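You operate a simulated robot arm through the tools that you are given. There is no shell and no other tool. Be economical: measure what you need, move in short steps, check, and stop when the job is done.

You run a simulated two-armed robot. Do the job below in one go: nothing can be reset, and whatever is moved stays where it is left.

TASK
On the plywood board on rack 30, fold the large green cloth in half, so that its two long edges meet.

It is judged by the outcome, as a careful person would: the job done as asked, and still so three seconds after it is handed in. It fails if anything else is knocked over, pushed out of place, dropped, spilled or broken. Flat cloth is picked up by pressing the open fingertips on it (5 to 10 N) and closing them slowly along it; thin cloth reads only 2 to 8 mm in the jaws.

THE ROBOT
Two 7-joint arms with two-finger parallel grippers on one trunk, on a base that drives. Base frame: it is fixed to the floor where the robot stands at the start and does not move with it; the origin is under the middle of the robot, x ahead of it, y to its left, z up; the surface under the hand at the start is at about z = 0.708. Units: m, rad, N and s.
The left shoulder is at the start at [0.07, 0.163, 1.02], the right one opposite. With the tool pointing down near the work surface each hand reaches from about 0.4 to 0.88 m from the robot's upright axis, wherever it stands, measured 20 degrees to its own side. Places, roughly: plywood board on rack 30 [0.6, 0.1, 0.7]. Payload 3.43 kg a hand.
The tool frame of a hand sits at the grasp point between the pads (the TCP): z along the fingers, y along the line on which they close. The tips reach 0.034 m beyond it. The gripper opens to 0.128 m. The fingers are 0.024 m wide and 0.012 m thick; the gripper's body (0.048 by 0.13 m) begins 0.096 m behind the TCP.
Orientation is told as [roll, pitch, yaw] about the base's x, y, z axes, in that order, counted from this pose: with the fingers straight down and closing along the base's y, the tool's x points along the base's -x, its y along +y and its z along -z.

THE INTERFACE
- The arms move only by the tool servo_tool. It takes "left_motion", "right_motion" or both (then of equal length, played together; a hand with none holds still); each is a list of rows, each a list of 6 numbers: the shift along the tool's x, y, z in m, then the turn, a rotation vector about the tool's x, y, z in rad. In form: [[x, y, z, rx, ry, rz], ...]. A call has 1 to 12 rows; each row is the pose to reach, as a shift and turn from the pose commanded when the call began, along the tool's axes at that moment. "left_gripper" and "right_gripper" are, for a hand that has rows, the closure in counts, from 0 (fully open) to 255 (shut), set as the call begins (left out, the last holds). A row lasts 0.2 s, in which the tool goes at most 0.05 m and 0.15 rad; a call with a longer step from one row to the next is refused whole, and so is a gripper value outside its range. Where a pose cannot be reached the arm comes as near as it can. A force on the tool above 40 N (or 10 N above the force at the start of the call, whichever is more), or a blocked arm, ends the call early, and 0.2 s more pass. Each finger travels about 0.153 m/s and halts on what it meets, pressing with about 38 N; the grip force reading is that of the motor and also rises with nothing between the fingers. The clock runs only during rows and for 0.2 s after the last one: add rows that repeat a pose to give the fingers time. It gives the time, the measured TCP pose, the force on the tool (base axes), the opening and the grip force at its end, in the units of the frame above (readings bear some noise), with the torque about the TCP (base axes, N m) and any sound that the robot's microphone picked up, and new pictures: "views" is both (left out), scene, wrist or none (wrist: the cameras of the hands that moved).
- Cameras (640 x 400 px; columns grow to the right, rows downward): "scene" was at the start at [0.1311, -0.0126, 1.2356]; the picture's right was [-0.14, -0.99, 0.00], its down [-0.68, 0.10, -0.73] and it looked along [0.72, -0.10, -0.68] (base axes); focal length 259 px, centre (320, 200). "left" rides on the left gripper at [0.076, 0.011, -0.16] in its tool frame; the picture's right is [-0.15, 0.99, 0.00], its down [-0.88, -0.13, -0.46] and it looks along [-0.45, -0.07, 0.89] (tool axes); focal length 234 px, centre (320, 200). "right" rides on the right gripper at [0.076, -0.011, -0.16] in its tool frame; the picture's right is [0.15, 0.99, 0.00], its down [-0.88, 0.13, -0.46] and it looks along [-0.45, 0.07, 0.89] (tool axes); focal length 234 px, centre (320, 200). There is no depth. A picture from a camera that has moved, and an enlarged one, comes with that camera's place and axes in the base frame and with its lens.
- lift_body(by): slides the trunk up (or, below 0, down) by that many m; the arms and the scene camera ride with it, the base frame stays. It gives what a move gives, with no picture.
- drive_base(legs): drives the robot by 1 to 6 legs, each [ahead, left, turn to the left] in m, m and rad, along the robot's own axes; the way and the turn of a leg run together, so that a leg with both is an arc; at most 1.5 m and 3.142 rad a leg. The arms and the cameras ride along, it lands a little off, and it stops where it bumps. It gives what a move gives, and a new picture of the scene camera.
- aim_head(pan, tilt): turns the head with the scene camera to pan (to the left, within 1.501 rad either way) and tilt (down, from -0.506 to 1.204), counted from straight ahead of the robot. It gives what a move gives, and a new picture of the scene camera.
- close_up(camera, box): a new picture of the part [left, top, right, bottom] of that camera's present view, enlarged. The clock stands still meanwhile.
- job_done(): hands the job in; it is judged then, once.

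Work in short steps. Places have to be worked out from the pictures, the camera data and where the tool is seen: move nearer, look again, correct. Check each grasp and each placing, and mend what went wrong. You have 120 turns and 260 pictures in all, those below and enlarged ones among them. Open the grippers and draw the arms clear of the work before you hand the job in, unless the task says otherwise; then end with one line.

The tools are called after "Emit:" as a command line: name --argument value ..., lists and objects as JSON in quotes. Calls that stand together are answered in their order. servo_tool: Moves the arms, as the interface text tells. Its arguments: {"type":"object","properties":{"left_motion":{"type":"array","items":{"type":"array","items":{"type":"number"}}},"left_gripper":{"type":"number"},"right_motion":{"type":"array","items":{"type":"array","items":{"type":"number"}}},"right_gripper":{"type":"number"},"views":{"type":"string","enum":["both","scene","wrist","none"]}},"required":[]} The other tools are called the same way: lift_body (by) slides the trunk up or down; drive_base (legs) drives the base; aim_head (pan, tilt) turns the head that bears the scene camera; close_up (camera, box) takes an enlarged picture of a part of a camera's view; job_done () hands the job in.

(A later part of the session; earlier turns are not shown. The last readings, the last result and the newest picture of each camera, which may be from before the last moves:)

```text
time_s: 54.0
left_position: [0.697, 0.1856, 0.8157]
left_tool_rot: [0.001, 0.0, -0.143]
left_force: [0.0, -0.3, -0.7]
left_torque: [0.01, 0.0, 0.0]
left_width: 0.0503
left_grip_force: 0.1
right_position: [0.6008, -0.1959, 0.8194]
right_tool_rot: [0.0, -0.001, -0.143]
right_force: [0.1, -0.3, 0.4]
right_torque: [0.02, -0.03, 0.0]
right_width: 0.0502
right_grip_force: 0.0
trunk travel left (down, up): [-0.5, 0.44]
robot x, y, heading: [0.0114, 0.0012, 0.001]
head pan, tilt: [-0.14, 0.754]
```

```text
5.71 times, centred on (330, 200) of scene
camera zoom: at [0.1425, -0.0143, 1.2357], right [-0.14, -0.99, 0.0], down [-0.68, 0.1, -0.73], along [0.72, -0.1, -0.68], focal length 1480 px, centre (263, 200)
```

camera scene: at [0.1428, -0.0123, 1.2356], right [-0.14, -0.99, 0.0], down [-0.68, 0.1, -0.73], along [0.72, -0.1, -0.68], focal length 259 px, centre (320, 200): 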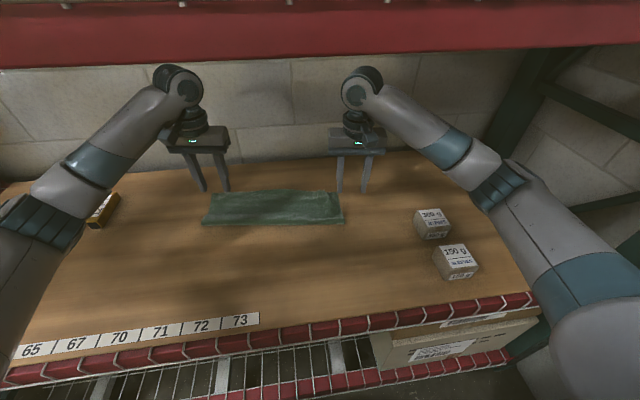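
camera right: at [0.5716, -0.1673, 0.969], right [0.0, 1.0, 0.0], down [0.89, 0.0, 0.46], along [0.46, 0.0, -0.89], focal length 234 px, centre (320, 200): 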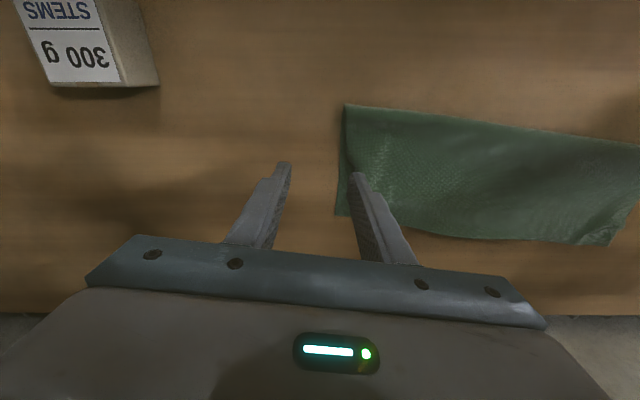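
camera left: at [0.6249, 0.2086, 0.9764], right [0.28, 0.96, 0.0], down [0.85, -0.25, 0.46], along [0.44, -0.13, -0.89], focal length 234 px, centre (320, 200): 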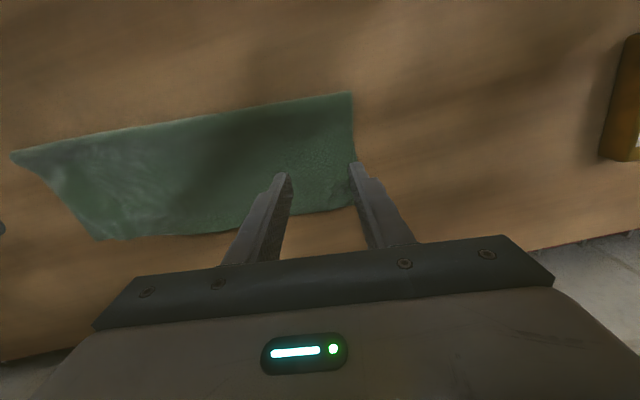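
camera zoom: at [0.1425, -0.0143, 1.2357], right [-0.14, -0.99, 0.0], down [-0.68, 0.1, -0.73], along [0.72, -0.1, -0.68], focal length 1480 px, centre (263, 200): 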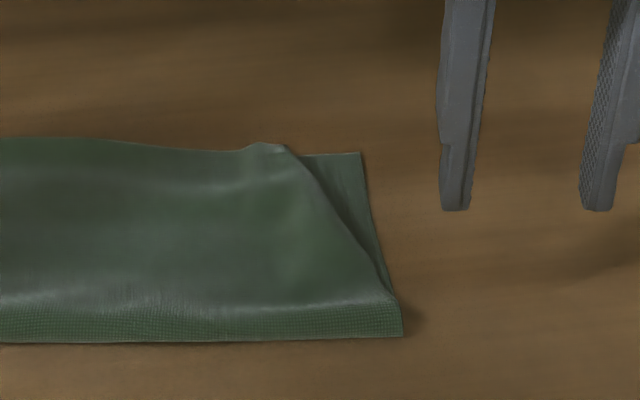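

The right corner of the top layer is tucked under in a triangle. I'll pinch just inside it, lift so the flap hangs free, and lay it back with an inward motion so the flap trails outward.

Emit:
servo_tool --right_motion '[[-0.022, 0.031, 0, 0, 0, 0], [-0.045, 0.062, 0, 0, 0, 0], [-0.068, 0.093, 0, 0, 0, 0], [-0.09, 0.125, 0, 0, 0, 0], [-0.09, 0.125, 0.025, 0, 0, 0], [-0.09, 0.125, 0.05, 0, 0, 0], [-0.09, 0.125, 0.06, 0, 0, 0], [-0.09, 0.125, 0.06, 0, 0, 0]]' --right_gripper 213 --views "wrist"

Emit:
close_up --camera "right" --box '[200, 80, 440, 230]'

```text
time_s: 55.8
left_position: [0.697, 0.1871, 0.8155]
left_tool_rot: [0.0, 0.002, -0.141]
left_force: [-0.3, -0.1, -0.8]
left_torque: [0.02, 0.02, 0.02]
left_width: 0.0503
left_grip_force: 0.1
right_position: [0.7082, -0.0811, 0.7604]
right_tool_rot: [0.0, 0.0, -0.143]
right_force: [0.0, -0.1, -0.4]
right_torque: [-0.01, 0.01, 0.02]
right_width: 0.0213
right_grip_force: 0.0
trunk travel left (down, up): [-0.5, 0.44]
robot x, y, heading: [0.012, 0.0016, 0.001]
head pan, tilt: [-0.14, 0.754]
camera right: at [0.6307, -0.0807, 0.9193], right [-0.01, 1.0, 0.0], down [0.89, 0.0, 0.46], along [0.46, 0.0, -0.89], focal length 234 px, centre (320, 200)
```

right: 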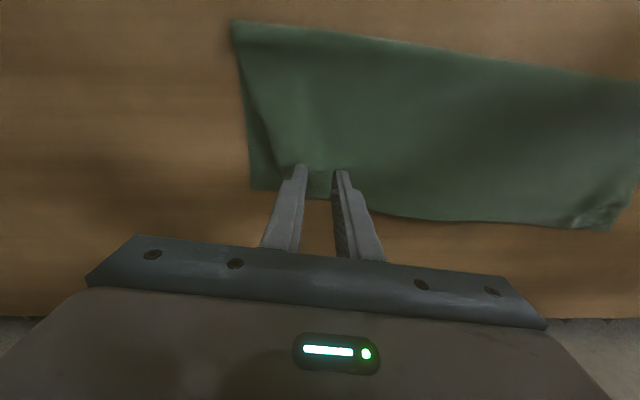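

```text
2.67 times, centred on (320, 155) of right
camera zoom: at [0.6307, -0.0807, 0.9193], right [-0.01, 1.0, 0.0], down [0.89, 0.0, 0.46], along [0.46, 0.0, -0.89], focal length 624 px, centre (320, 320)
```

zoom: 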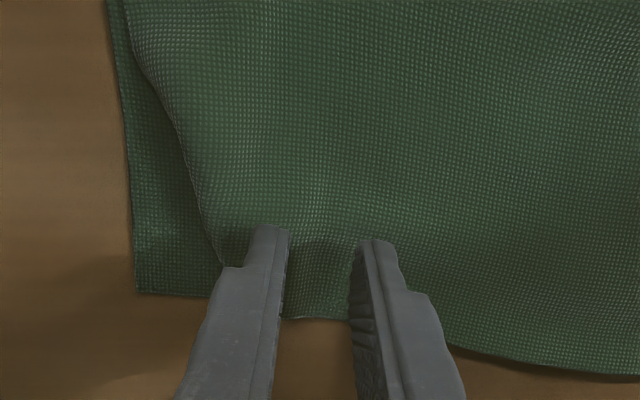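

Well placed. Lowering to contact, then closing slowly.

Emit:
servo_tool --right_motion '[[0, 0, 0.006, 0, 0, 0], [0, 0, 0.012, 0, 0, 0], [0, 0, 0.0155, 0, 0, 0], [0, 0, 0.0155, 0, 0, 0]]' --views "none"

```text
time_s: 56.8
left_position: [0.6975, 0.1877, 0.8151]
left_tool_rot: [0.0, 0.0, -0.144]
left_force: [0.3, -0.1, -0.7]
left_torque: [0.01, 0.01, 0.03]
left_width: 0.0505
left_grip_force: 0.2
right_position: [0.7074, -0.0821, 0.7446]
right_tool_rot: [-0.002, 0.001, -0.14]
right_force: [-0.7, 0.0, 3.5]
right_torque: [-0.05, -0.02, -0.02]
right_width: 0.0214
right_grip_force: 0.3
trunk travel left (down, up): [-0.5, 0.44]
robot x, y, heading: [0.0087, -0.0009, -0.001]
head pan, tilt: [-0.14, 0.754]
```

Emit:
servo_tool --right_motion '[[0, 0, 0.0003, 0, 0, 0], [0, 0, 0.0003, 0, 0, 0]]' --right_gripper 224 --views "none"

Emit:
servo_tool --right_motion '[[0, 0, 0, 0, 0, 0], [0, 0, 0, 0, 0, 0]]' --right_gripper 236 --views "none"

Emit:
servo_tool --right_motion '[[0, 0, 0, 0, 0, 0], [0, 0, 0, 0, 0, 0], [0, 0, 0, 0, 0, 0], [0, 0, -0.01, 0, 0, 0], [0, 0, -0.02, 0, 0, 0], [0, 0, -0.035, 0, 0, 0], [0, 0, -0.035, 0, 0, 0]]' --right_gripper 255

Emit:
close_up --camera "right" --box '[200, 80, 440, 230]'

Emit:
close_up --camera "scene" --box '[280, 155, 370, 235]'

```text
time_s: 57.4
left_position: [0.6974, 0.1884, 0.8158]
left_tool_rot: [0.0, -0.001, -0.14]
left_force: [-0.6, 0.3, -0.7]
left_torque: [0.02, -0.03, 0.02]
left_width: 0.0504
left_grip_force: 0.0
right_position: [0.706, -0.0815, 0.7444]
right_tool_rot: [-0.001, 0.0, -0.142]
right_force: [1.0, 0.3, 4.7]
right_torque: [-0.04, 0.03, 0.01]
right_width: 0.0155
right_grip_force: 0.1
trunk travel left (down, up): [-0.5, 0.44]
robot x, y, heading: [0.0136, -0.0028, -0.003]
head pan, tilt: [-0.14, 0.754]
```

```text
time_s: 58.0
left_position: [0.6979, 0.1871, 0.8143]
left_tool_rot: [-0.001, 0.0, -0.143]
left_force: [-1.0, -0.4, -0.5]
left_torque: [-0.01, -0.02, 0.01]
left_width: 0.0501
left_grip_force: 0.0
right_position: [0.7082, -0.0813, 0.745]
right_tool_rot: [0.0, -0.001, -0.141]
right_force: [0.8, 0.2, 5.3]
right_torque: [0.0, 0.0, -0.02]
right_width: 0.0092
right_grip_force: 0.0
trunk travel left (down, up): [-0.5, 0.44]
robot x, y, heading: [0.0114, 0.004, 0.0]
head pan, tilt: [-0.14, 0.754]
```

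```text
time_s: 59.6
left_position: [0.6987, 0.1872, 0.8144]
left_tool_rot: [-0.001, 0.0, -0.144]
left_force: [-0.1, 1.0, 0.7]
left_torque: [0.0, -0.01, -0.03]
left_width: 0.0502
left_grip_force: 0.0
right_position: [0.7076, -0.0808, 0.7804]
right_tool_rot: [-0.002, 0.001, -0.142]
right_force: [-0.9, 0.6, 0.2]
right_torque: [-0.01, 0.02, -0.03]
right_width: 0.0
right_grip_force: 33.4
trunk travel left (down, up): [-0.5, 0.44]
robot x, y, heading: [0.0138, 0.0016, 0.002]
head pan, tilt: [-0.14, 0.754]
camera scene: at [0.143, -0.013, 1.2356], right [-0.14, -0.99, 0.0], down [-0.68, 0.1, -0.73], along [0.72, -0.1, -0.68], focal length 259 px, centre (320, 200)
camera right: at [0.6306, -0.0802, 0.9394], right [0.0, 1.0, 0.0], down [0.89, 0.0, 0.46], along [0.46, 0.0, -0.89], focal length 234 px, centre (320, 200)
```

scene: 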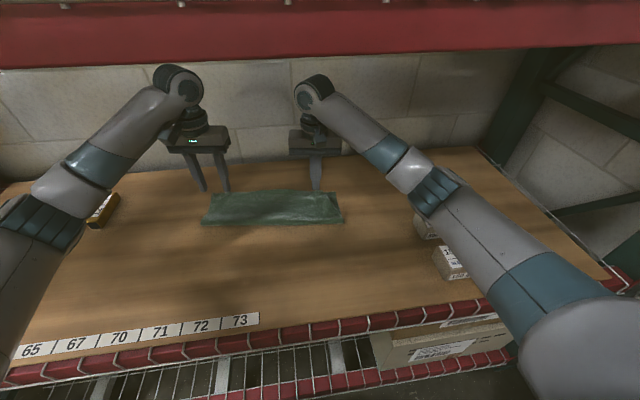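
right: 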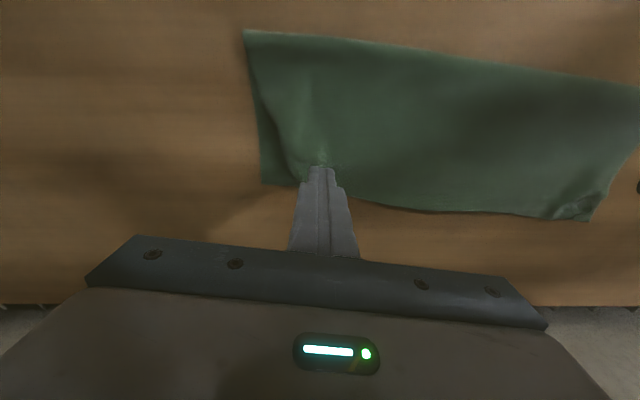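

```text
2.67 times, centred on (320, 155) of right
camera zoom: at [0.6306, -0.0802, 0.9394], right [0.0, 1.0, 0.0], down [0.89, 0.0, 0.46], along [0.46, 0.0, -0.89], focal length 624 px, centre (320, 320)
```

zoom: 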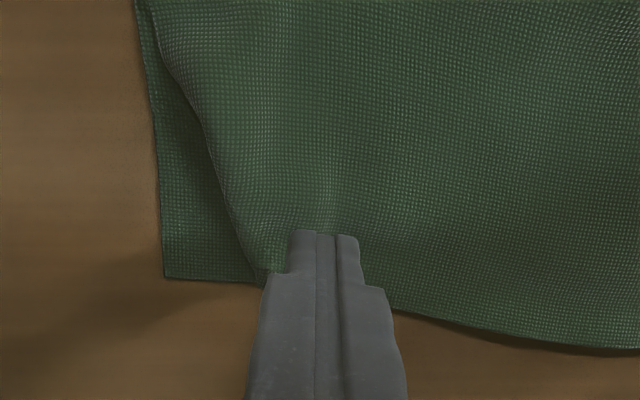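

```text
5.00 times, centred on (325, 195) of scene
camera zoom: at [0.143, -0.013, 1.2356], right [-0.14, -0.99, 0.0], down [-0.68, 0.1, -0.73], along [0.72, -0.1, -0.68], focal length 1295 px, centre (295, 225)
```

zoom: 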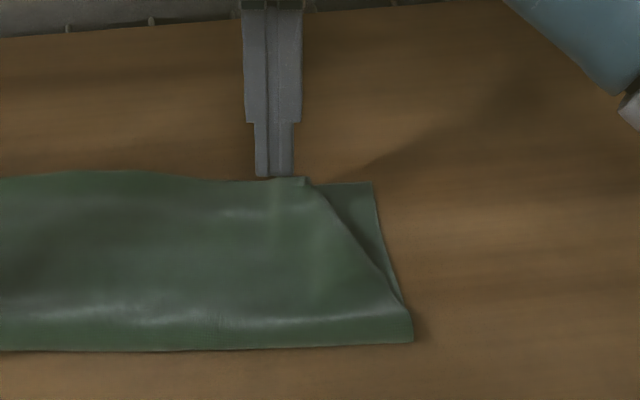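

The pinch slipped (width 0). Retrying with a wider opening (30 mm) and firmer pressure.

Emit:
servo_tool --right_motion '[[0, 0, 0, 0, 0, 0], [0, 0.004, 0.02, 0, 0, 0], [0, 0.004, 0.03, 0, 0, 0], [0, 0.004, 0.036, 0, 0, 0], [0, 0.004, 0.0362, 0, 0, 0]]' --right_gripper 195 --views "none"

```text
time_s: 60.8
left_position: [0.6983, 0.186, 0.8154]
left_tool_rot: [-0.001, 0.001, -0.141]
left_force: [-0.8, 0.0, 0.4]
left_torque: [0.01, 0.02, 0.02]
left_width: 0.0506
left_grip_force: 0.2
right_position: [0.7088, -0.0763, 0.7458]
right_tool_rot: [0.0, -0.003, -0.142]
right_force: [-0.8, -1.1, 9.0]
right_torque: [-0.18, 0.03, 0.04]
right_width: 0.0304
right_grip_force: 0.4
trunk travel left (down, up): [-0.5, 0.44]
robot x, y, heading: [0.0088, 0.0004, -0.006]
head pan, tilt: [-0.14, 0.754]
```

9 N contact; closing in steps.

Emit:
servo_tool --right_motion '[[0, 0, 0, 0, 0, 0], [0, 0, 0, 0, 0, 0]]' --right_gripper 207 --views "none"

Emit:
servo_tool --right_motion '[[0, 0, 0.0003, 0, 0, 0], [0, 0, 0.0003, 0, 0, 0]]' --right_gripper 219 --views "wrist"

Emit:
close_up --camera "right" --box '[200, 80, 440, 230]'

```text
time_s: 61.4
left_position: [0.6972, 0.1869, 0.816]
left_tool_rot: [0.0, -0.001, -0.143]
left_force: [-0.9, -0.1, -0.5]
left_torque: [0.01, 0.01, 0.01]
left_width: 0.0499
left_grip_force: 0.1
right_position: [0.707, -0.076, 0.745]
right_tool_rot: [-0.001, -0.002, -0.141]
right_force: [2.7, 1.4, 12.7]
right_torque: [-0.17, 0.01, 0.04]
right_width: 0.0231
right_grip_force: 0.0
trunk travel left (down, up): [-0.5, 0.44]
robot x, y, heading: [0.0126, 0.0007, -0.001]
head pan, tilt: [-0.14, 0.754]
```

```text
time_s: 62.0
left_position: [0.6964, 0.1874, 0.8165]
left_tool_rot: [0.0, 0.0, -0.142]
left_force: [-0.2, 0.8, 0.2]
left_torque: [0.01, 0.03, 0.02]
left_width: 0.05
left_grip_force: 0.2
right_position: [0.706, -0.0762, 0.7456]
right_tool_rot: [-0.002, -0.003, -0.141]
right_force: [4.8, 2.0, 19.0]
right_torque: [-0.12, -0.06, 0.04]
right_width: 0.0165
right_grip_force: 0.0
trunk travel left (down, up): [-0.5, 0.44]
robot x, y, heading: [0.0143, -0.0007, 0.003]
head pan, tilt: [-0.14, 0.754]
camera right: at [0.6289, -0.0756, 0.9042], right [-0.01, 1.0, 0.0], down [0.89, 0.0, 0.46], along [0.46, 0.0, -0.89], focal length 234 px, centre (320, 200)
```

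right: 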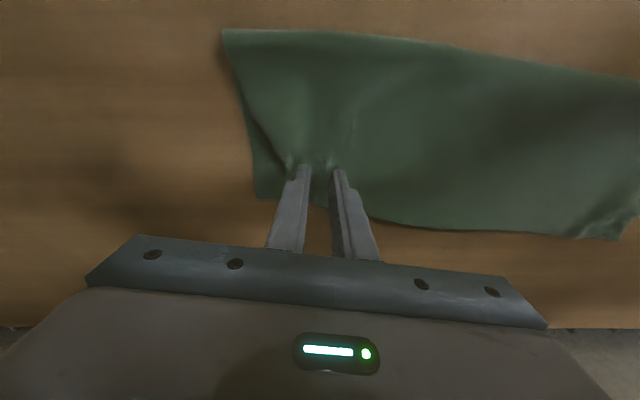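

```text
2.67 times, centred on (320, 155) of right
camera zoom: at [0.6289, -0.0756, 0.9042], right [-0.01, 1.0, 0.0], down [0.89, 0.0, 0.46], along [0.46, 0.0, -0.89], focal length 624 px, centre (320, 320)
```

zoom: 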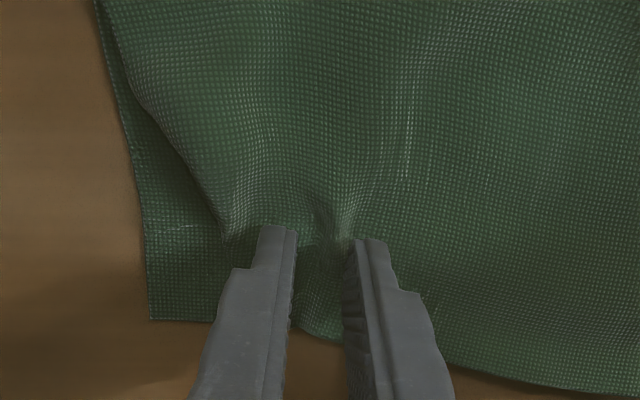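

A ridge is forming; easing pressure a bit and finishing the closing, then lifting.

Emit:
servo_tool --right_motion '[[0, 0, -0.0008, 0, 0, 0], [0, 0, -0.0008, 0, 0, 0]]' --right_gripper 232 --views "none"

Emit:
servo_tool --right_motion '[[0, 0, 0, 0, 0, 0], [0, 0, 0, 0, 0, 0], [0, 0, 0, 0, 0, 0]]' --right_gripper 255 --views "none"

Emit:
servo_tool --right_motion '[[0, 0, -0.01, 0, 0, 0], [0, 0, -0.02, 0, 0, 0], [0, 0, -0.03, 0, 0, 0], [0, 0, -0.04, 0, 0, 0], [0, 0, -0.04, 0, 0, 0]]' --views "wrist"

Emit:
close_up --camera "right" --box '[200, 80, 440, 230]'

Emit:
close_up --camera "scene" --box '[280, 155, 370, 235]'

```text
time_s: 62.6
left_position: [0.6961, 0.1876, 0.8159]
left_tool_rot: [0.0, -0.002, -0.141]
left_force: [-0.5, 0.2, -0.3]
left_torque: [0.0, -0.01, 0.01]
left_width: 0.05
left_grip_force: 0.1
right_position: [0.7064, -0.0759, 0.7437]
right_tool_rot: [-0.001, -0.002, -0.141]
right_force: [2.2, 0.6, 18.0]
right_torque: [-0.06, -0.01, 0.01]
right_width: 0.0108
right_grip_force: 0.0
trunk travel left (down, up): [-0.5, 0.44]
robot x, y, heading: [0.0126, -0.0014, -0.004]
head pan, tilt: [-0.14, 0.754]
```

```text
time_s: 63.4
left_position: [0.6968, 0.1867, 0.8169]
left_tool_rot: [0.0, -0.001, -0.143]
left_force: [0.0, -0.3, -0.4]
left_torque: [0.03, 0.0, 0.02]
left_width: 0.0501
left_grip_force: 0.1
right_position: [0.7067, -0.0779, 0.745]
right_tool_rot: [0.0, -0.003, -0.141]
right_force: [-1.2, -0.9, 16.8]
right_torque: [-0.11, 0.07, -0.01]
right_width: 0.0019
right_grip_force: 36.0
trunk travel left (down, up): [-0.5, 0.44]
robot x, y, heading: [0.0149, 0.0024, -0.002]
head pan, tilt: [-0.14, 0.754]
```

```text
time_s: 64.6
left_position: [0.6975, 0.1868, 0.8154]
left_tool_rot: [-0.001, -0.001, -0.144]
left_force: [0.5, 0.8, -0.6]
left_torque: [0.01, -0.02, 0.01]
left_width: 0.0502
left_grip_force: 0.2
right_position: [0.7076, -0.0778, 0.7827]
right_tool_rot: [-0.002, 0.0, -0.141]
right_force: [-0.2, -0.4, 0.0]
right_torque: [0.02, -0.02, -0.01]
right_width: 0.0019
right_grip_force: 36.6
trunk travel left (down, up): [-0.5, 0.44]
robot x, y, heading: [0.0091, 0.0021, -0.006]
head pan, tilt: [-0.14, 0.754]
camera right: at [0.6305, -0.0763, 0.9427], right [0.0, 1.0, 0.0], down [0.89, 0.0, 0.46], along [0.46, 0.0, -0.89], focal length 234 px, centre (320, 200)
```

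right: 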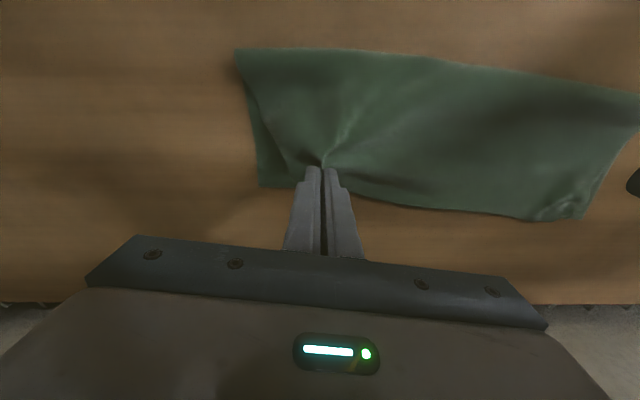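

```text
2.67 times, centred on (320, 155) of right
camera zoom: at [0.6305, -0.0763, 0.9427], right [0.0, 1.0, 0.0], down [0.89, 0.0, 0.46], along [0.46, 0.0, -0.89], focal length 624 px, centre (320, 320)
```

zoom: 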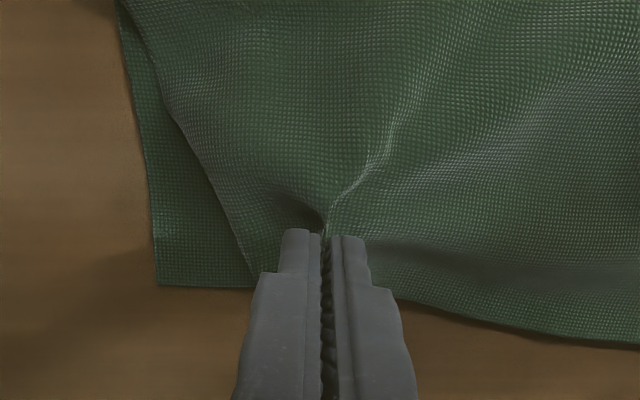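

```text
5.00 times, centred on (325, 195) of scene
camera zoom: at [0.143, -0.0129, 1.2356], right [-0.14, -0.99, 0.0], down [-0.68, 0.1, -0.73], along [0.72, -0.1, -0.68], focal length 1295 px, centre (295, 225)
```

zoom: 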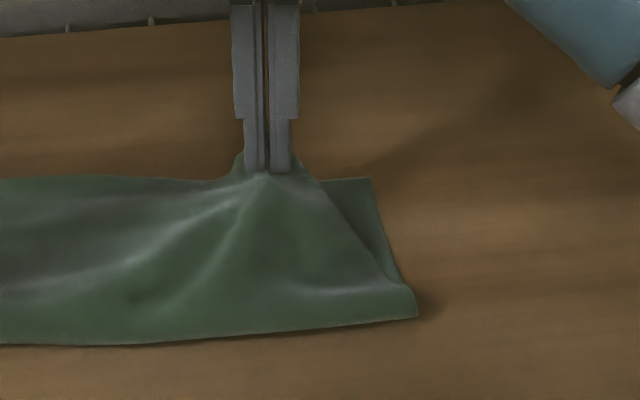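

Now held. Lifting higher, back and outward so that the tucked flap hangs free.

Emit:
servo_tool --right_motion '[[0.01, -0.005, -0.015, 0, 0, 0], [0.02, -0.01, -0.03, 0, 0, 0], [0.03, -0.02, -0.045, 0, 0, 0], [0.035, -0.03, -0.05, 0, 0, 0], [0.035, -0.035, -0.05, 0, 0, 0], [0.035, -0.035, -0.05, 0, 0, 0]]' --views "wrist"

Emit:
close_up --camera "right" --box '[200, 80, 440, 230]'

Emit:
close_up --camera "scene" --box '[280, 145, 370, 235]'

```text
time_s: 66.0
left_position: [0.6971, 0.1862, 0.8159]
left_tool_rot: [-0.001, 0.0, -0.144]
left_force: [-0.3, 0.4, -0.2]
left_torque: [-0.01, -0.01, 0.01]
left_width: 0.0503
left_grip_force: 0.1
right_position: [0.6677, -0.1057, 0.8342]
right_tool_rot: [0.0, 0.0, -0.142]
right_force: [0.4, 0.5, -0.6]
right_torque: [-0.02, 0.01, -0.01]
right_width: 0.002
right_grip_force: 36.8
trunk travel left (down, up): [-0.5, 0.44]
robot x, y, heading: [0.0117, 0.0016, -0.003]
head pan, tilt: [-0.14, 0.754]
camera right: at [0.5906, -0.1054, 0.994], right [0.0, 1.0, 0.0], down [0.89, 0.0, 0.46], along [0.46, 0.0, -0.89], focal length 234 px, centre (320, 200)
```

right: 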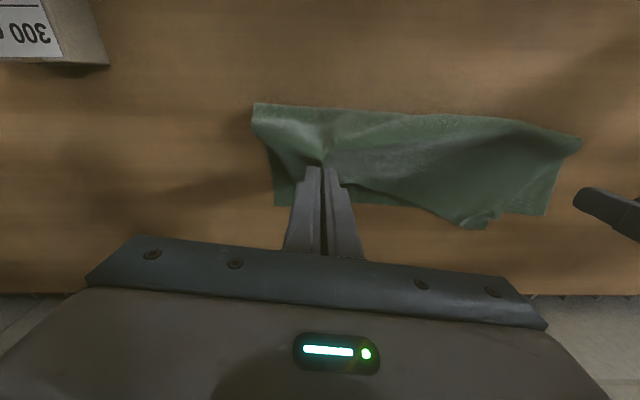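

```text
2.67 times, centred on (320, 155) of right
camera zoom: at [0.5906, -0.1054, 0.994], right [0.0, 1.0, 0.0], down [0.89, 0.0, 0.46], along [0.46, 0.0, -0.89], focal length 624 px, centre (320, 320)
```

zoom: 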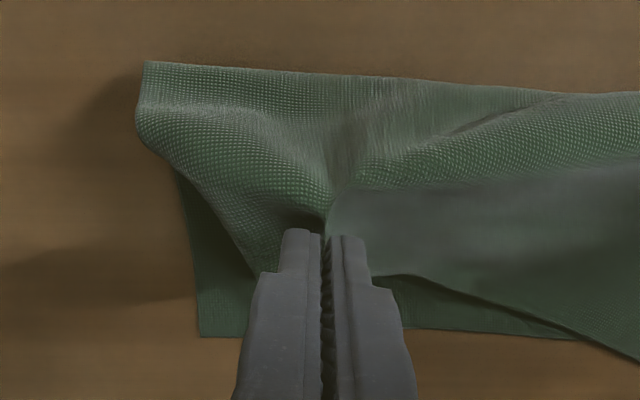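

```text
4.44 times, centred on (325, 190) of scene
camera zoom: at [0.1428, -0.0129, 1.2356], right [-0.14, -0.99, 0.0], down [-0.68, 0.1, -0.73], along [0.72, -0.1, -0.68], focal length 1151 px, centre (298, 244)
```

zoom: 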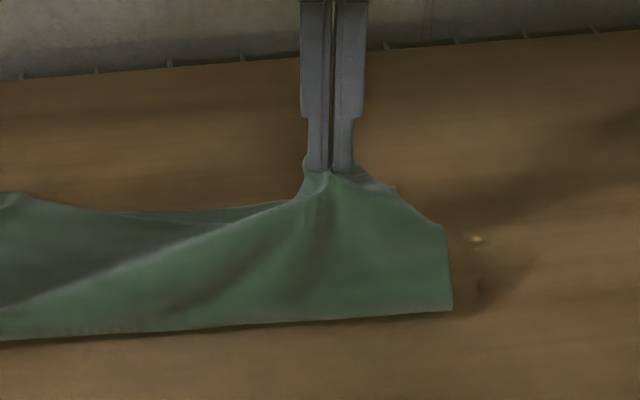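

The flap hangs free. Laying it back down with an inward drift so the flap trails outward.

Emit:
servo_tool --right_motion '[[-0.012, 0, 0.005, 0, 0, 0], [-0.025, -0.002, 0.02, 0, 0, 0], [-0.035, -0.004, 0.032, 0, 0, 0], [-0.037, 0.004, 0.042, 0, 0, 0], [-0.037, 0.014, 0.052, 0, 0, 0], [-0.037, 0.024, 0.062, 0, 0, 0], [-0.037, 0.034, 0.072, 0, 0, 0], [-0.037, 0.042, 0.08, 0, 0, 0], [-0.037, 0.042, 0.08, 0, 0, 0]]' --views "wrist"

Emit:
close_up --camera "right" --box '[200, 80, 440, 230]'

Emit:
close_up --camera "scene" --box '[190, 140, 380, 260]'

```text
time_s: 68.0
left_position: [0.6967, 0.1866, 0.8152]
left_tool_rot: [0.0, 0.0, -0.142]
left_force: [-0.2, -0.3, -0.1]
left_torque: [-0.03, -0.02, 0.01]
left_width: 0.05
left_grip_force: 0.1
right_position: [0.7119, -0.0703, 0.7533]
right_tool_rot: [-0.002, 0.0, -0.14]
right_force: [-0.4, 0.1, -0.3]
right_torque: [-0.01, 0.02, 0.06]
right_width: 0.0018
right_grip_force: 36.6
trunk travel left (down, up): [-0.5, 0.44]
robot x, y, heading: [0.0117, -0.0001, -0.002]
head pan, tilt: [-0.14, 0.754]
camera right: at [0.6337, -0.0694, 0.913], right [0.0, 1.0, 0.0], down [0.89, 0.0, 0.46], along [0.46, 0.0, -0.89], focal length 234 px, centre (320, 200)
```

right: 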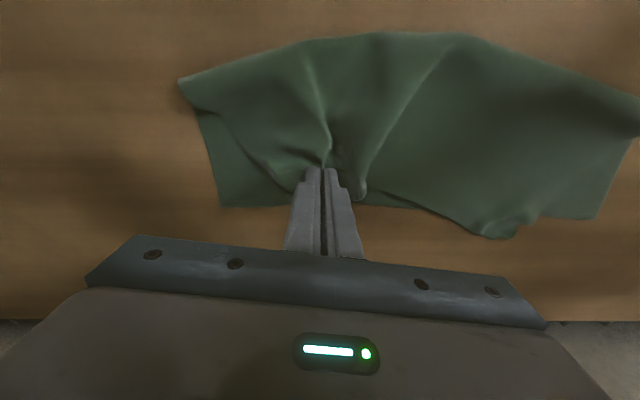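

```text
2.67 times, centred on (320, 155) of right
camera zoom: at [0.6337, -0.0694, 0.913], right [0.0, 1.0, 0.0], down [0.89, 0.0, 0.46], along [0.46, 0.0, -0.89], focal length 624 px, centre (320, 320)
```

zoom: 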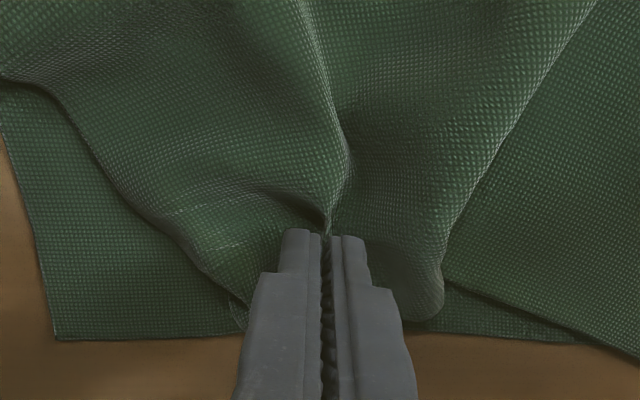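

```text
3.33 times, centred on (285, 200) of scene
camera zoom: at [0.1427, -0.013, 1.2357], right [-0.14, -0.99, 0.0], down [-0.68, 0.1, -0.73], along [0.72, -0.1, -0.68], focal length 863 px, centre (437, 200)
```

zoom: 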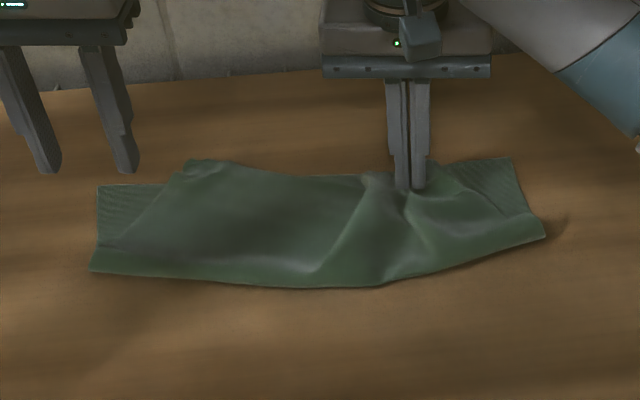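

That bunched the cloth; a clean restart is better. I'll unfold the top layer back toward me (flaps then lie on top and can be opened), and refold gripping nearer the corners.

Emit:
servo_tool --right_motion '[[0, 0, -0.03, 0, 0, 0], [0.01, -0.005, -0.055, 0, 0, 0], [0.03, -0.01, -0.07, 0, 0, 0], [0.055, -0.014, -0.07, 0, 0, 0], [0.08, -0.018, -0.07, 0, 0, 0], [0.11, -0.022, -0.065, 0, 0, 0], [0.14, -0.026, -0.055, 0, 0, 0], [0.165, -0.03, -0.045, 0, 0, 0], [0.185, -0.034, -0.04, 0, 0, 0]]' --left_motion '[[0, 0, 0, 0, 0, 0], [0, 0, 0, 0, 0, 0], [0, 0, 0, 0, 0, 0], [0, 0, 0, 0, 0, 0], [0, 0, 0, 0, 0, 0], [0, 0, 0, 0, 0, 0], [0, 0, 0, 0, 0, 0], [0, 0, 0, 0, 0, 0], [0, 0, 0, 0, 0, 0]]' --views "scene"

Emit:
drive_base --legs '[[-0.07, 0, 0]]'

```text
time_s: 70.0
left_position: [0.6976, 0.1867, 0.8148]
left_tool_rot: [-0.001, 0.0, -0.142]
left_force: [0.4, -0.1, -0.2]
left_torque: [0.0, -0.03, 0.03]
left_width: 0.0501
left_grip_force: 0.1
right_position: [0.5201, -0.0788, 0.7942]
right_tool_rot: [-0.003, -0.001, -0.145]
right_force: [0.1, 1.4, 0.3]
right_torque: [0.0, 0.02, -0.03]
right_width: 0.0019
right_grip_force: 36.3
trunk travel left (down, up): [-0.5, 0.44]
robot x, y, heading: [0.0146, -0.0021, -0.002]
head pan, tilt: [-0.14, 0.754]
camera scene: at [0.1426, -0.0131, 1.2357], right [-0.14, -0.99, 0.0], down [-0.68, 0.1, -0.73], along [0.72, -0.1, -0.68], focal length 259 px, centre (320, 200)
```

scene: 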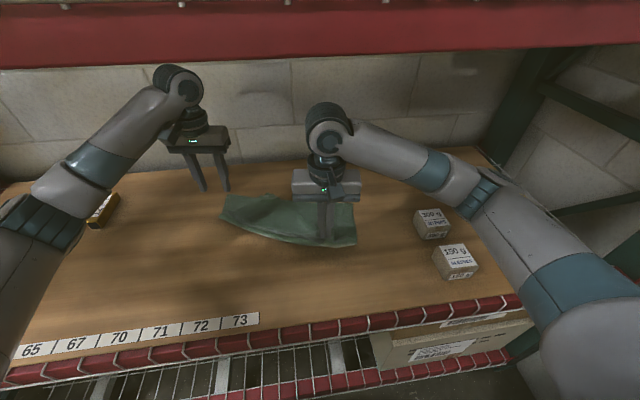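

```text
time_s: 71.0
left_position: [0.6262, 0.187, 0.8162]
left_tool_rot: [-0.001, -0.001, -0.143]
left_force: [-0.6, 0.4, -0.2]
left_torque: [-0.01, -0.07, 0.01]
left_width: 0.05
left_grip_force: 0.1
right_position: [0.4501, -0.0779, 0.7947]
right_tool_rot: [0.001, -0.002, -0.14]
right_force: [-1.0, 0.5, -0.6]
right_torque: [-0.02, -0.04, -0.03]
right_width: 0.0017
right_grip_force: 36.5
trunk travel left (down, up): [-0.5, 0.44]
robot x, y, heading: [-0.0629, -0.0023, -0.002]
head pan, tilt: [-0.14, 0.754]
camera scene: at [0.0712, -0.0127, 1.2358], right [-0.14, -0.99, 0.0], down [-0.68, 0.1, -0.73], along [0.72, -0.1, -0.68], focal length 259 px, centre (320, 200)
```

scene: 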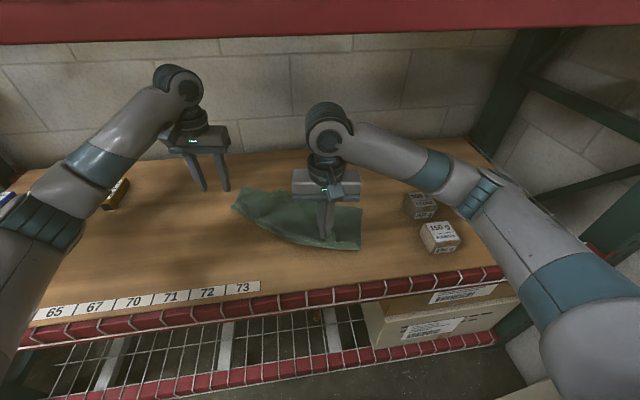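

Right half is unfolded. Lowering there with a slight pull, releasing and lifting off.

Emit:
servo_tool --right_motion '[[0.008, 0, 0.012, 0, 0, 0], [0.015, 0, 0.025, 0, 0, 0], [0.02, 0, 0.038, 0, 0, 0], [0.02, 0, 0.045, 0, 0, 0], [0.02, 0, 0.045, 0, 0, 0]]' --views "none"

Emit:
servo_tool --right_motion '[[0, 0, 0, 0, 0, 0], [0, 0, 0, 0, 0, 0], [0, 0, -0.02, 0, 0, 0], [0, 0, -0.05, 0, 0, 0], [0, -0.03, -0.08, 0, 0, 0], [0, -0.06, -0.08, 0, 0, 0]]' --right_gripper 205

Emit:
close_up --camera "scene" --box '[200, 160, 400, 285]'

```text
time_s: 72.2
left_position: [0.6277, 0.1866, 0.8151]
left_tool_rot: [0.0, 0.001, -0.143]
left_force: [0.7, -0.2, 0.0]
left_torque: [0.01, -0.02, -0.01]
left_width: 0.0503
left_grip_force: 0.0
right_position: [0.4332, -0.075, 0.7497]
right_tool_rot: [-0.001, 0.0, -0.14]
right_force: [-0.1, 0.1, 0.1]
right_torque: [0.0, 0.0, 0.02]
right_width: 0.0018
right_grip_force: 36.4
trunk travel left (down, up): [-0.5, 0.44]
robot x, y, heading: [-0.0561, -0.0019, -0.002]
head pan, tilt: [-0.14, 0.754]
```

```text
time_s: 73.6
left_position: [0.6283, 0.1854, 0.8152]
left_tool_rot: [0.0, -0.001, -0.142]
left_force: [-0.2, 0.2, 0.8]
left_torque: [0.01, -0.03, -0.02]
left_width: 0.0504
left_grip_force: 0.0
right_position: [0.4238, -0.1343, 0.8299]
right_tool_rot: [0.0, 0.0, -0.14]
right_force: [0.6, -0.7, 0.7]
right_torque: [0.02, -0.01, 0.01]
right_width: 0.0249
right_grip_force: 0.1
trunk travel left (down, up): [-0.5, 0.44]
robot x, y, heading: [-0.0589, 0.0054, -0.003]
head pan, tilt: [-0.14, 0.754]
camera scene: at [0.0726, -0.0135, 1.2356], right [-0.14, -0.99, 0.0], down [-0.68, 0.1, -0.73], along [0.72, -0.1, -0.68], focal length 259 px, centre (320, 200)
camera right: at [0.346, -0.1339, 0.9894], right [-0.01, 1.0, 0.0], down [0.89, 0.01, 0.46], along [0.46, 0.0, -0.89], focal length 234 px, centre (320, 200)
```

scene: 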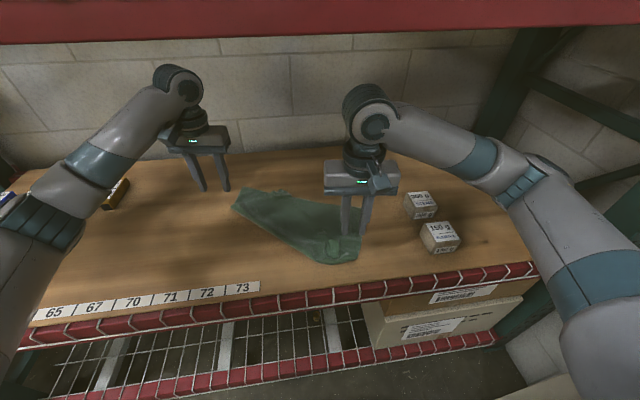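
right: 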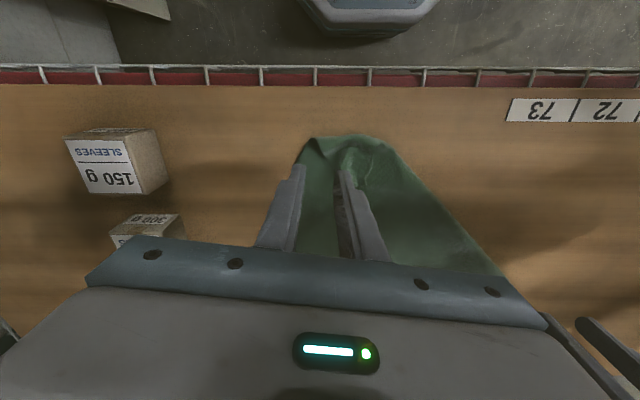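

```text
3.20 times, centred on (300, 222) of scene
camera zoom: at [0.0726, -0.0135, 1.2356], right [-0.14, -0.99, 0.0], down [-0.68, 0.1, -0.73], along [0.72, -0.1, -0.68], focal length 829 px, centre (384, 128)
```

zoom: 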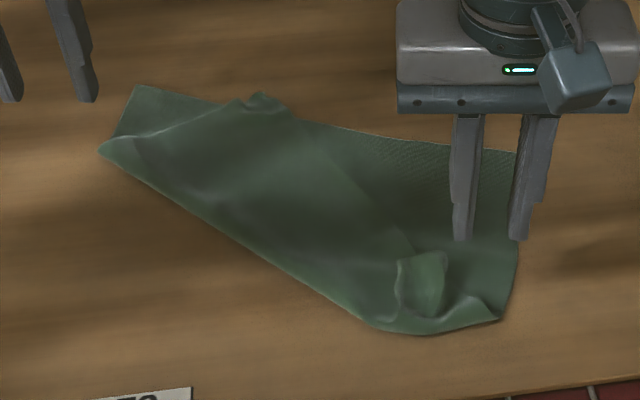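

Left half is still folded over, with its corner bump near (0.67, 0.02). I move the left hand there (right hand clears aside) to bring that corner back too.

Emit:
servo_tool --left_motion '[[-0.012, -0.03, 0, 0, 0, 0], [-0.024, -0.06, 0, 0, 0, 0], [-0.036, -0.09, 0, 0, 0, 0], [-0.048, -0.12, 0, 0, 0, 0], [-0.0585, -0.148, 0, 0, 0, 0], [-0.0585, -0.148, 0.025, 0, 0, 0], [-0.0585, -0.148, 0.045, 0, 0, 0], [-0.0585, -0.148, 0.045, 0, 0, 0]]' --right_motion '[[0, -0.02, 0, 0, 0, 0], [0, -0.04, 0, 0, 0, 0], [0, -0.06, 0, 0, 0, 0], [0, -0.08, 0, 0, 0, 0], [0, -0.08, 0, 0, 0, 0], [0, -0.08, 0, 0, 0, 0], [0, -0.08, 0, 0, 0, 0], [0, -0.08, 0, 0, 0, 0]]' --left_gripper 195

Emit:
close_up --camera "left" --box '[180, 60, 460, 235]'

```text
time_s: 75.4
left_position: [0.6633, 0.0321, 0.7699]
left_tool_rot: [0.0, -0.002, -0.143]
left_force: [0.6, -0.2, 0.7]
left_torque: [-0.01, 0.0, 0.03]
left_width: 0.0301
left_grip_force: 0.0
right_position: [0.4113, -0.2139, 0.8307]
right_tool_rot: [-0.001, 0.0, -0.143]
right_force: [0.0, 0.3, 0.0]
right_torque: [0.0, 0.03, 0.03]
right_width: 0.0253
right_grip_force: 0.1
trunk travel left (down, up): [-0.5, 0.44]
robot x, y, heading: [-0.0618, -0.0004, 0.002]
head pan, tilt: [-0.14, 0.754]
camera scene: at [0.0726, -0.0128, 1.2357], right [-0.14, -0.99, 0.0], down [-0.68, 0.1, -0.73], along [0.72, -0.1, -0.68], focal length 259 px, centre (320, 200)
camera right: at [0.3339, -0.2128, 0.9903], right [0.0, 1.0, 0.0], down [0.89, 0.0, 0.46], along [0.46, 0.0, -0.89], focal length 234 px, centre (320, 200)
camera left: at [0.5914, 0.0532, 0.931], right [0.29, 0.96, 0.0], down [0.85, -0.25, 0.46], along [0.44, -0.13, -0.89], focal length 234 px, centre (320, 200)
```

scene: 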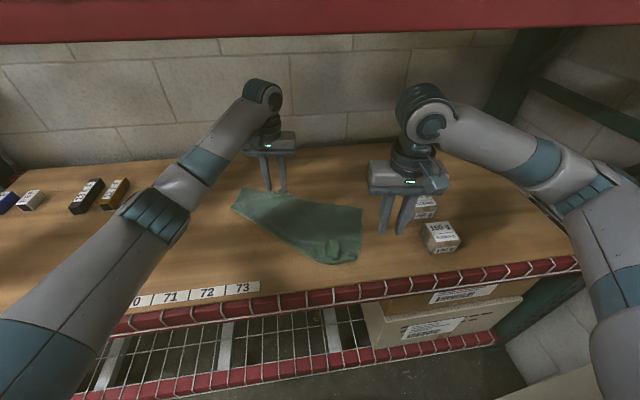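
right: 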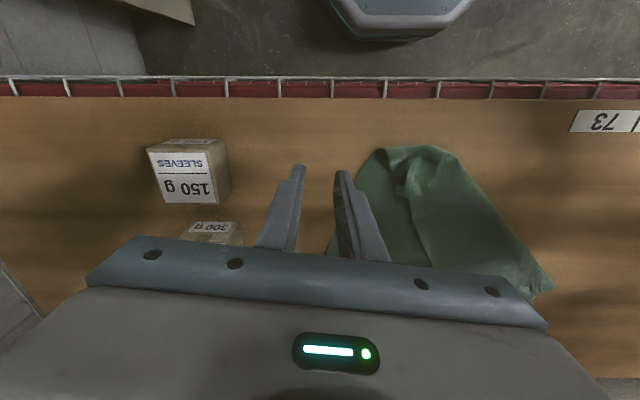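
left: 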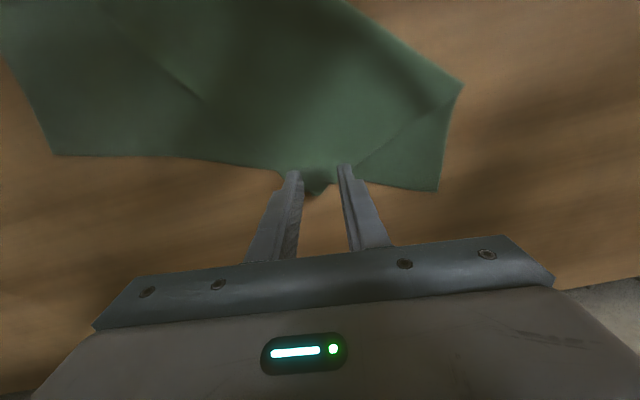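

```text
2.29 times, centred on (320, 148) of left
camera zoom: at [0.5914, 0.0532, 0.931], right [0.29, 0.96, 0.0], down [0.85, -0.25, 0.46], along [0.44, -0.13, -0.89], focal length 535 px, centre (320, 320)
```

zoom: 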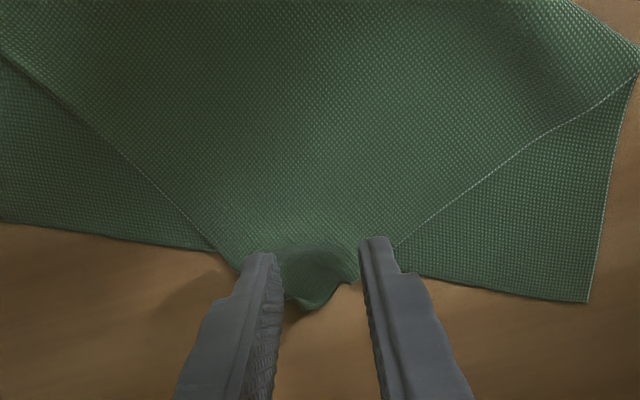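

Perfect: the jaws straddle the top-left corner, which sticks out over bare board. Lowering onto it.

Emit:
servo_tool --left_motion '[[0, 0, 0.01, 0, 0, 0], [0, 0, 0.018, 0, 0, 0], [0, 0, 0.024, 0, 0, 0], [0, 0, 0.0265, 0, 0, 0], [0, 0, 0.0265, 0, 0, 0]]' --views "none"

```text
time_s: 76.6
left_position: [0.6645, 0.0317, 0.7445]
left_tool_rot: [0.0, -0.001, -0.143]
left_force: [1.3, 0.4, 5.4]
left_torque: [0.0, -0.06, 0.02]
left_width: 0.03
left_grip_force: 0.2
right_position: [0.41, -0.2139, 0.8307]
right_tool_rot: [0.0, 0.001, -0.142]
right_force: [0.2, -0.2, 0.5]
right_torque: [0.0, -0.04, 0.0]
right_width: 0.0249
right_grip_force: 0.0
trunk travel left (down, up): [-0.5, 0.44]
robot x, y, heading: [-0.0566, -0.0016, -0.001]
head pan, tilt: [-0.14, 0.754]
```

5 N contact. Closing in steps, then lifting.

Emit:
servo_tool --left_motion '[[0, 0, 0, 0, 0, 0], [0, 0, 0, 0, 0, 0]]' --left_gripper 210 --views "none"

Emit:
servo_tool --left_motion '[[0, 0, 0.0003, 0, 0, 0], [0, 0, 0.0003, 0, 0, 0]]' --left_gripper 227 --views "none"

Emit:
servo_tool --left_motion '[[0, 0, 0, 0, 0, 0], [0, 0, 0, 0, 0, 0], [0, 0, 0, 0, 0, 0], [0, 0, -0.01, 0, 0, 0], [0, 0, -0.025, 0, 0, 0], [0, 0, -0.04, 0, 0, 0], [0, 0, -0.04, 0, 0, 0]]' --left_gripper 255 --views "wrist"

```text
time_s: 77.2
left_position: [0.6647, 0.0303, 0.7453]
left_tool_rot: [0.0, -0.001, -0.144]
left_force: [0.4, -0.4, 7.6]
left_torque: [0.05, -0.04, 0.0]
left_width: 0.0219
left_grip_force: 0.0
right_position: [0.4113, -0.2133, 0.8296]
right_tool_rot: [0.0, 0.0, -0.141]
right_force: [1.0, 0.0, -0.1]
right_torque: [0.02, 0.02, 0.02]
right_width: 0.0249
right_grip_force: 0.1
trunk travel left (down, up): [-0.5, 0.44]
robot x, y, heading: [-0.0577, 0.0014, -0.004]
head pan, tilt: [-0.14, 0.754]
```

```text
time_s: 77.8
left_position: [0.6636, 0.0318, 0.7448]
left_tool_rot: [-0.001, -0.003, -0.14]
left_force: [0.5, -1.0, 9.2]
left_torque: [0.0, -0.02, 0.02]
left_width: 0.0135
left_grip_force: 0.1
right_position: [0.412, -0.2132, 0.8313]
right_tool_rot: [0.0, -0.001, -0.142]
right_force: [-0.4, 0.1, -1.2]
right_torque: [0.0, 0.01, 0.01]
right_width: 0.0251
right_grip_force: 0.0
trunk travel left (down, up): [-0.5, 0.44]
robot x, y, heading: [-0.0577, -0.0014, -0.003]
head pan, tilt: [-0.14, 0.754]
```

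```text
time_s: 79.4
left_position: [0.6652, 0.0313, 0.7839]
left_tool_rot: [0.001, -0.001, -0.143]
left_force: [-1.2, -0.2, 0.6]
left_torque: [-0.02, -0.01, -0.04]
left_width: 0.0032
left_grip_force: 37.5
right_position: [0.4113, -0.2138, 0.831]
right_tool_rot: [-0.001, -0.002, -0.143]
right_force: [-0.9, -1.4, -0.2]
right_torque: [-0.01, -0.01, -0.01]
right_width: 0.0251
right_grip_force: 0.0
trunk travel left (down, up): [-0.5, 0.44]
robot x, y, heading: [-0.0561, -0.002, -0.001]
head pan, tilt: [-0.14, 0.754]
camera left: at [0.5925, 0.0526, 0.9453], right [0.29, 0.96, 0.0], down [0.85, -0.25, 0.46], along [0.44, -0.13, -0.89], focal length 234 px, centre (320, 200)
```

left: 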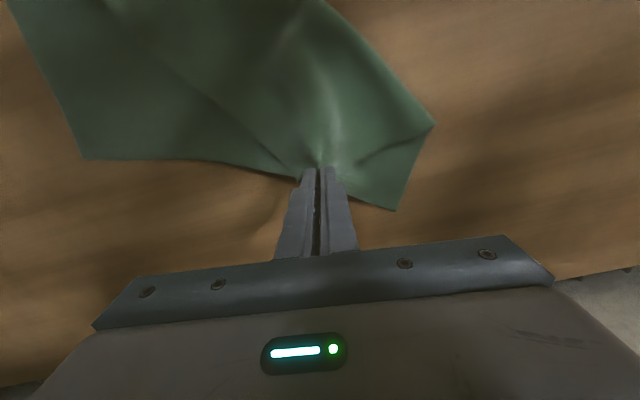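

Corner held (3 mm). Carrying it over to its near-left home around (0.475, 0.235).

Emit:
servo_tool --left_motion '[[0.015, 0.01, -0.02, 0, 0, 0], [0.038, 0.028, -0.04, 0, 0, 0], [0.062, 0.048, -0.05, 0, 0, 0], [0.086, 0.068, -0.05, 0, 0, 0], [0.11, 0.088, -0.05, 0, 0, 0], [0.135, 0.108, -0.045, 0, 0, 0], [0.16, 0.128, -0.035, 0, 0, 0], [0.185, 0.148, -0.02, 0, 0, 0], [0.205, 0.163, 0, 0, 0, 0], [0.216, 0.171, 0.02, 0, 0, 0], [0.216, 0.171, 0.03, 0, 0, 0], [0.216, 0.171, 0.03, 0, 0, 0]]' --views "scene"

Emit:
close_up --camera "scene" --box '[190, 160, 390, 285]'

```text
time_s: 82.0
left_position: [0.4762, 0.2319, 0.7526]
left_tool_rot: [0.0, 0.0, -0.143]
left_force: [-0.7, 0.1, 0.0]
left_torque: [0.0, 0.0, 0.0]
left_width: 0.0029
left_grip_force: 37.9
right_position: [0.4107, -0.2146, 0.8303]
right_tool_rot: [-0.001, 0.0, -0.142]
right_force: [-0.2, -0.3, -0.1]
right_torque: [-0.01, 0.01, -0.01]
right_width: 0.0254
right_grip_force: 0.0
trunk travel left (down, up): [-0.5, 0.44]
robot x, y, heading: [-0.0574, -0.0022, -0.003]
head pan, tilt: [-0.14, 0.754]
camera scene: at [0.0725, -0.0128, 1.2357], right [-0.14, -0.99, 0.0], down [-0.68, 0.1, -0.73], along [0.72, -0.1, -0.68], focal length 259 px, centre (320, 200)
```

scene: 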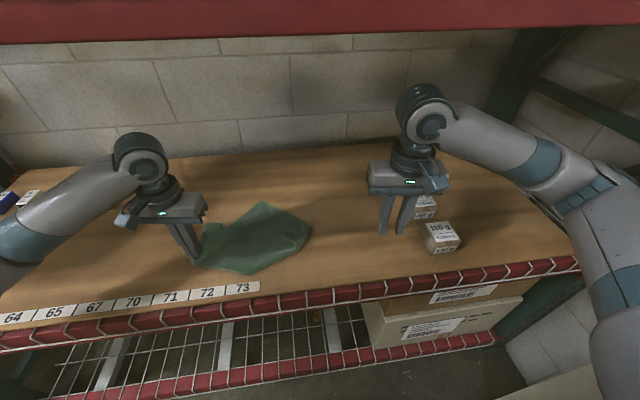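

```text
3.20 times, centred on (290, 222) of scene
camera zoom: at [0.0725, -0.0128, 1.2357], right [-0.14, -0.99, 0.0], down [-0.68, 0.1, -0.73], along [0.72, -0.1, -0.68], focal length 829 px, centre (416, 128)
```

zoom: 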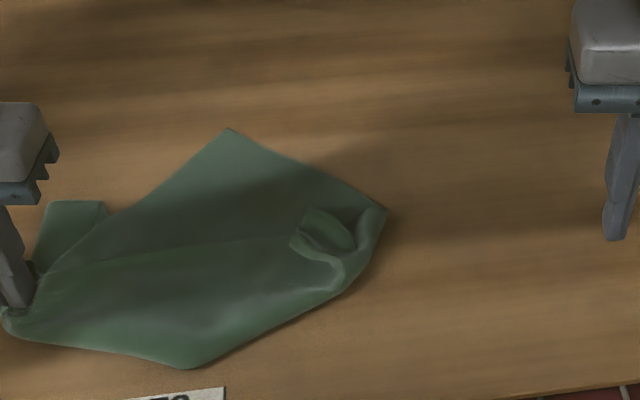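

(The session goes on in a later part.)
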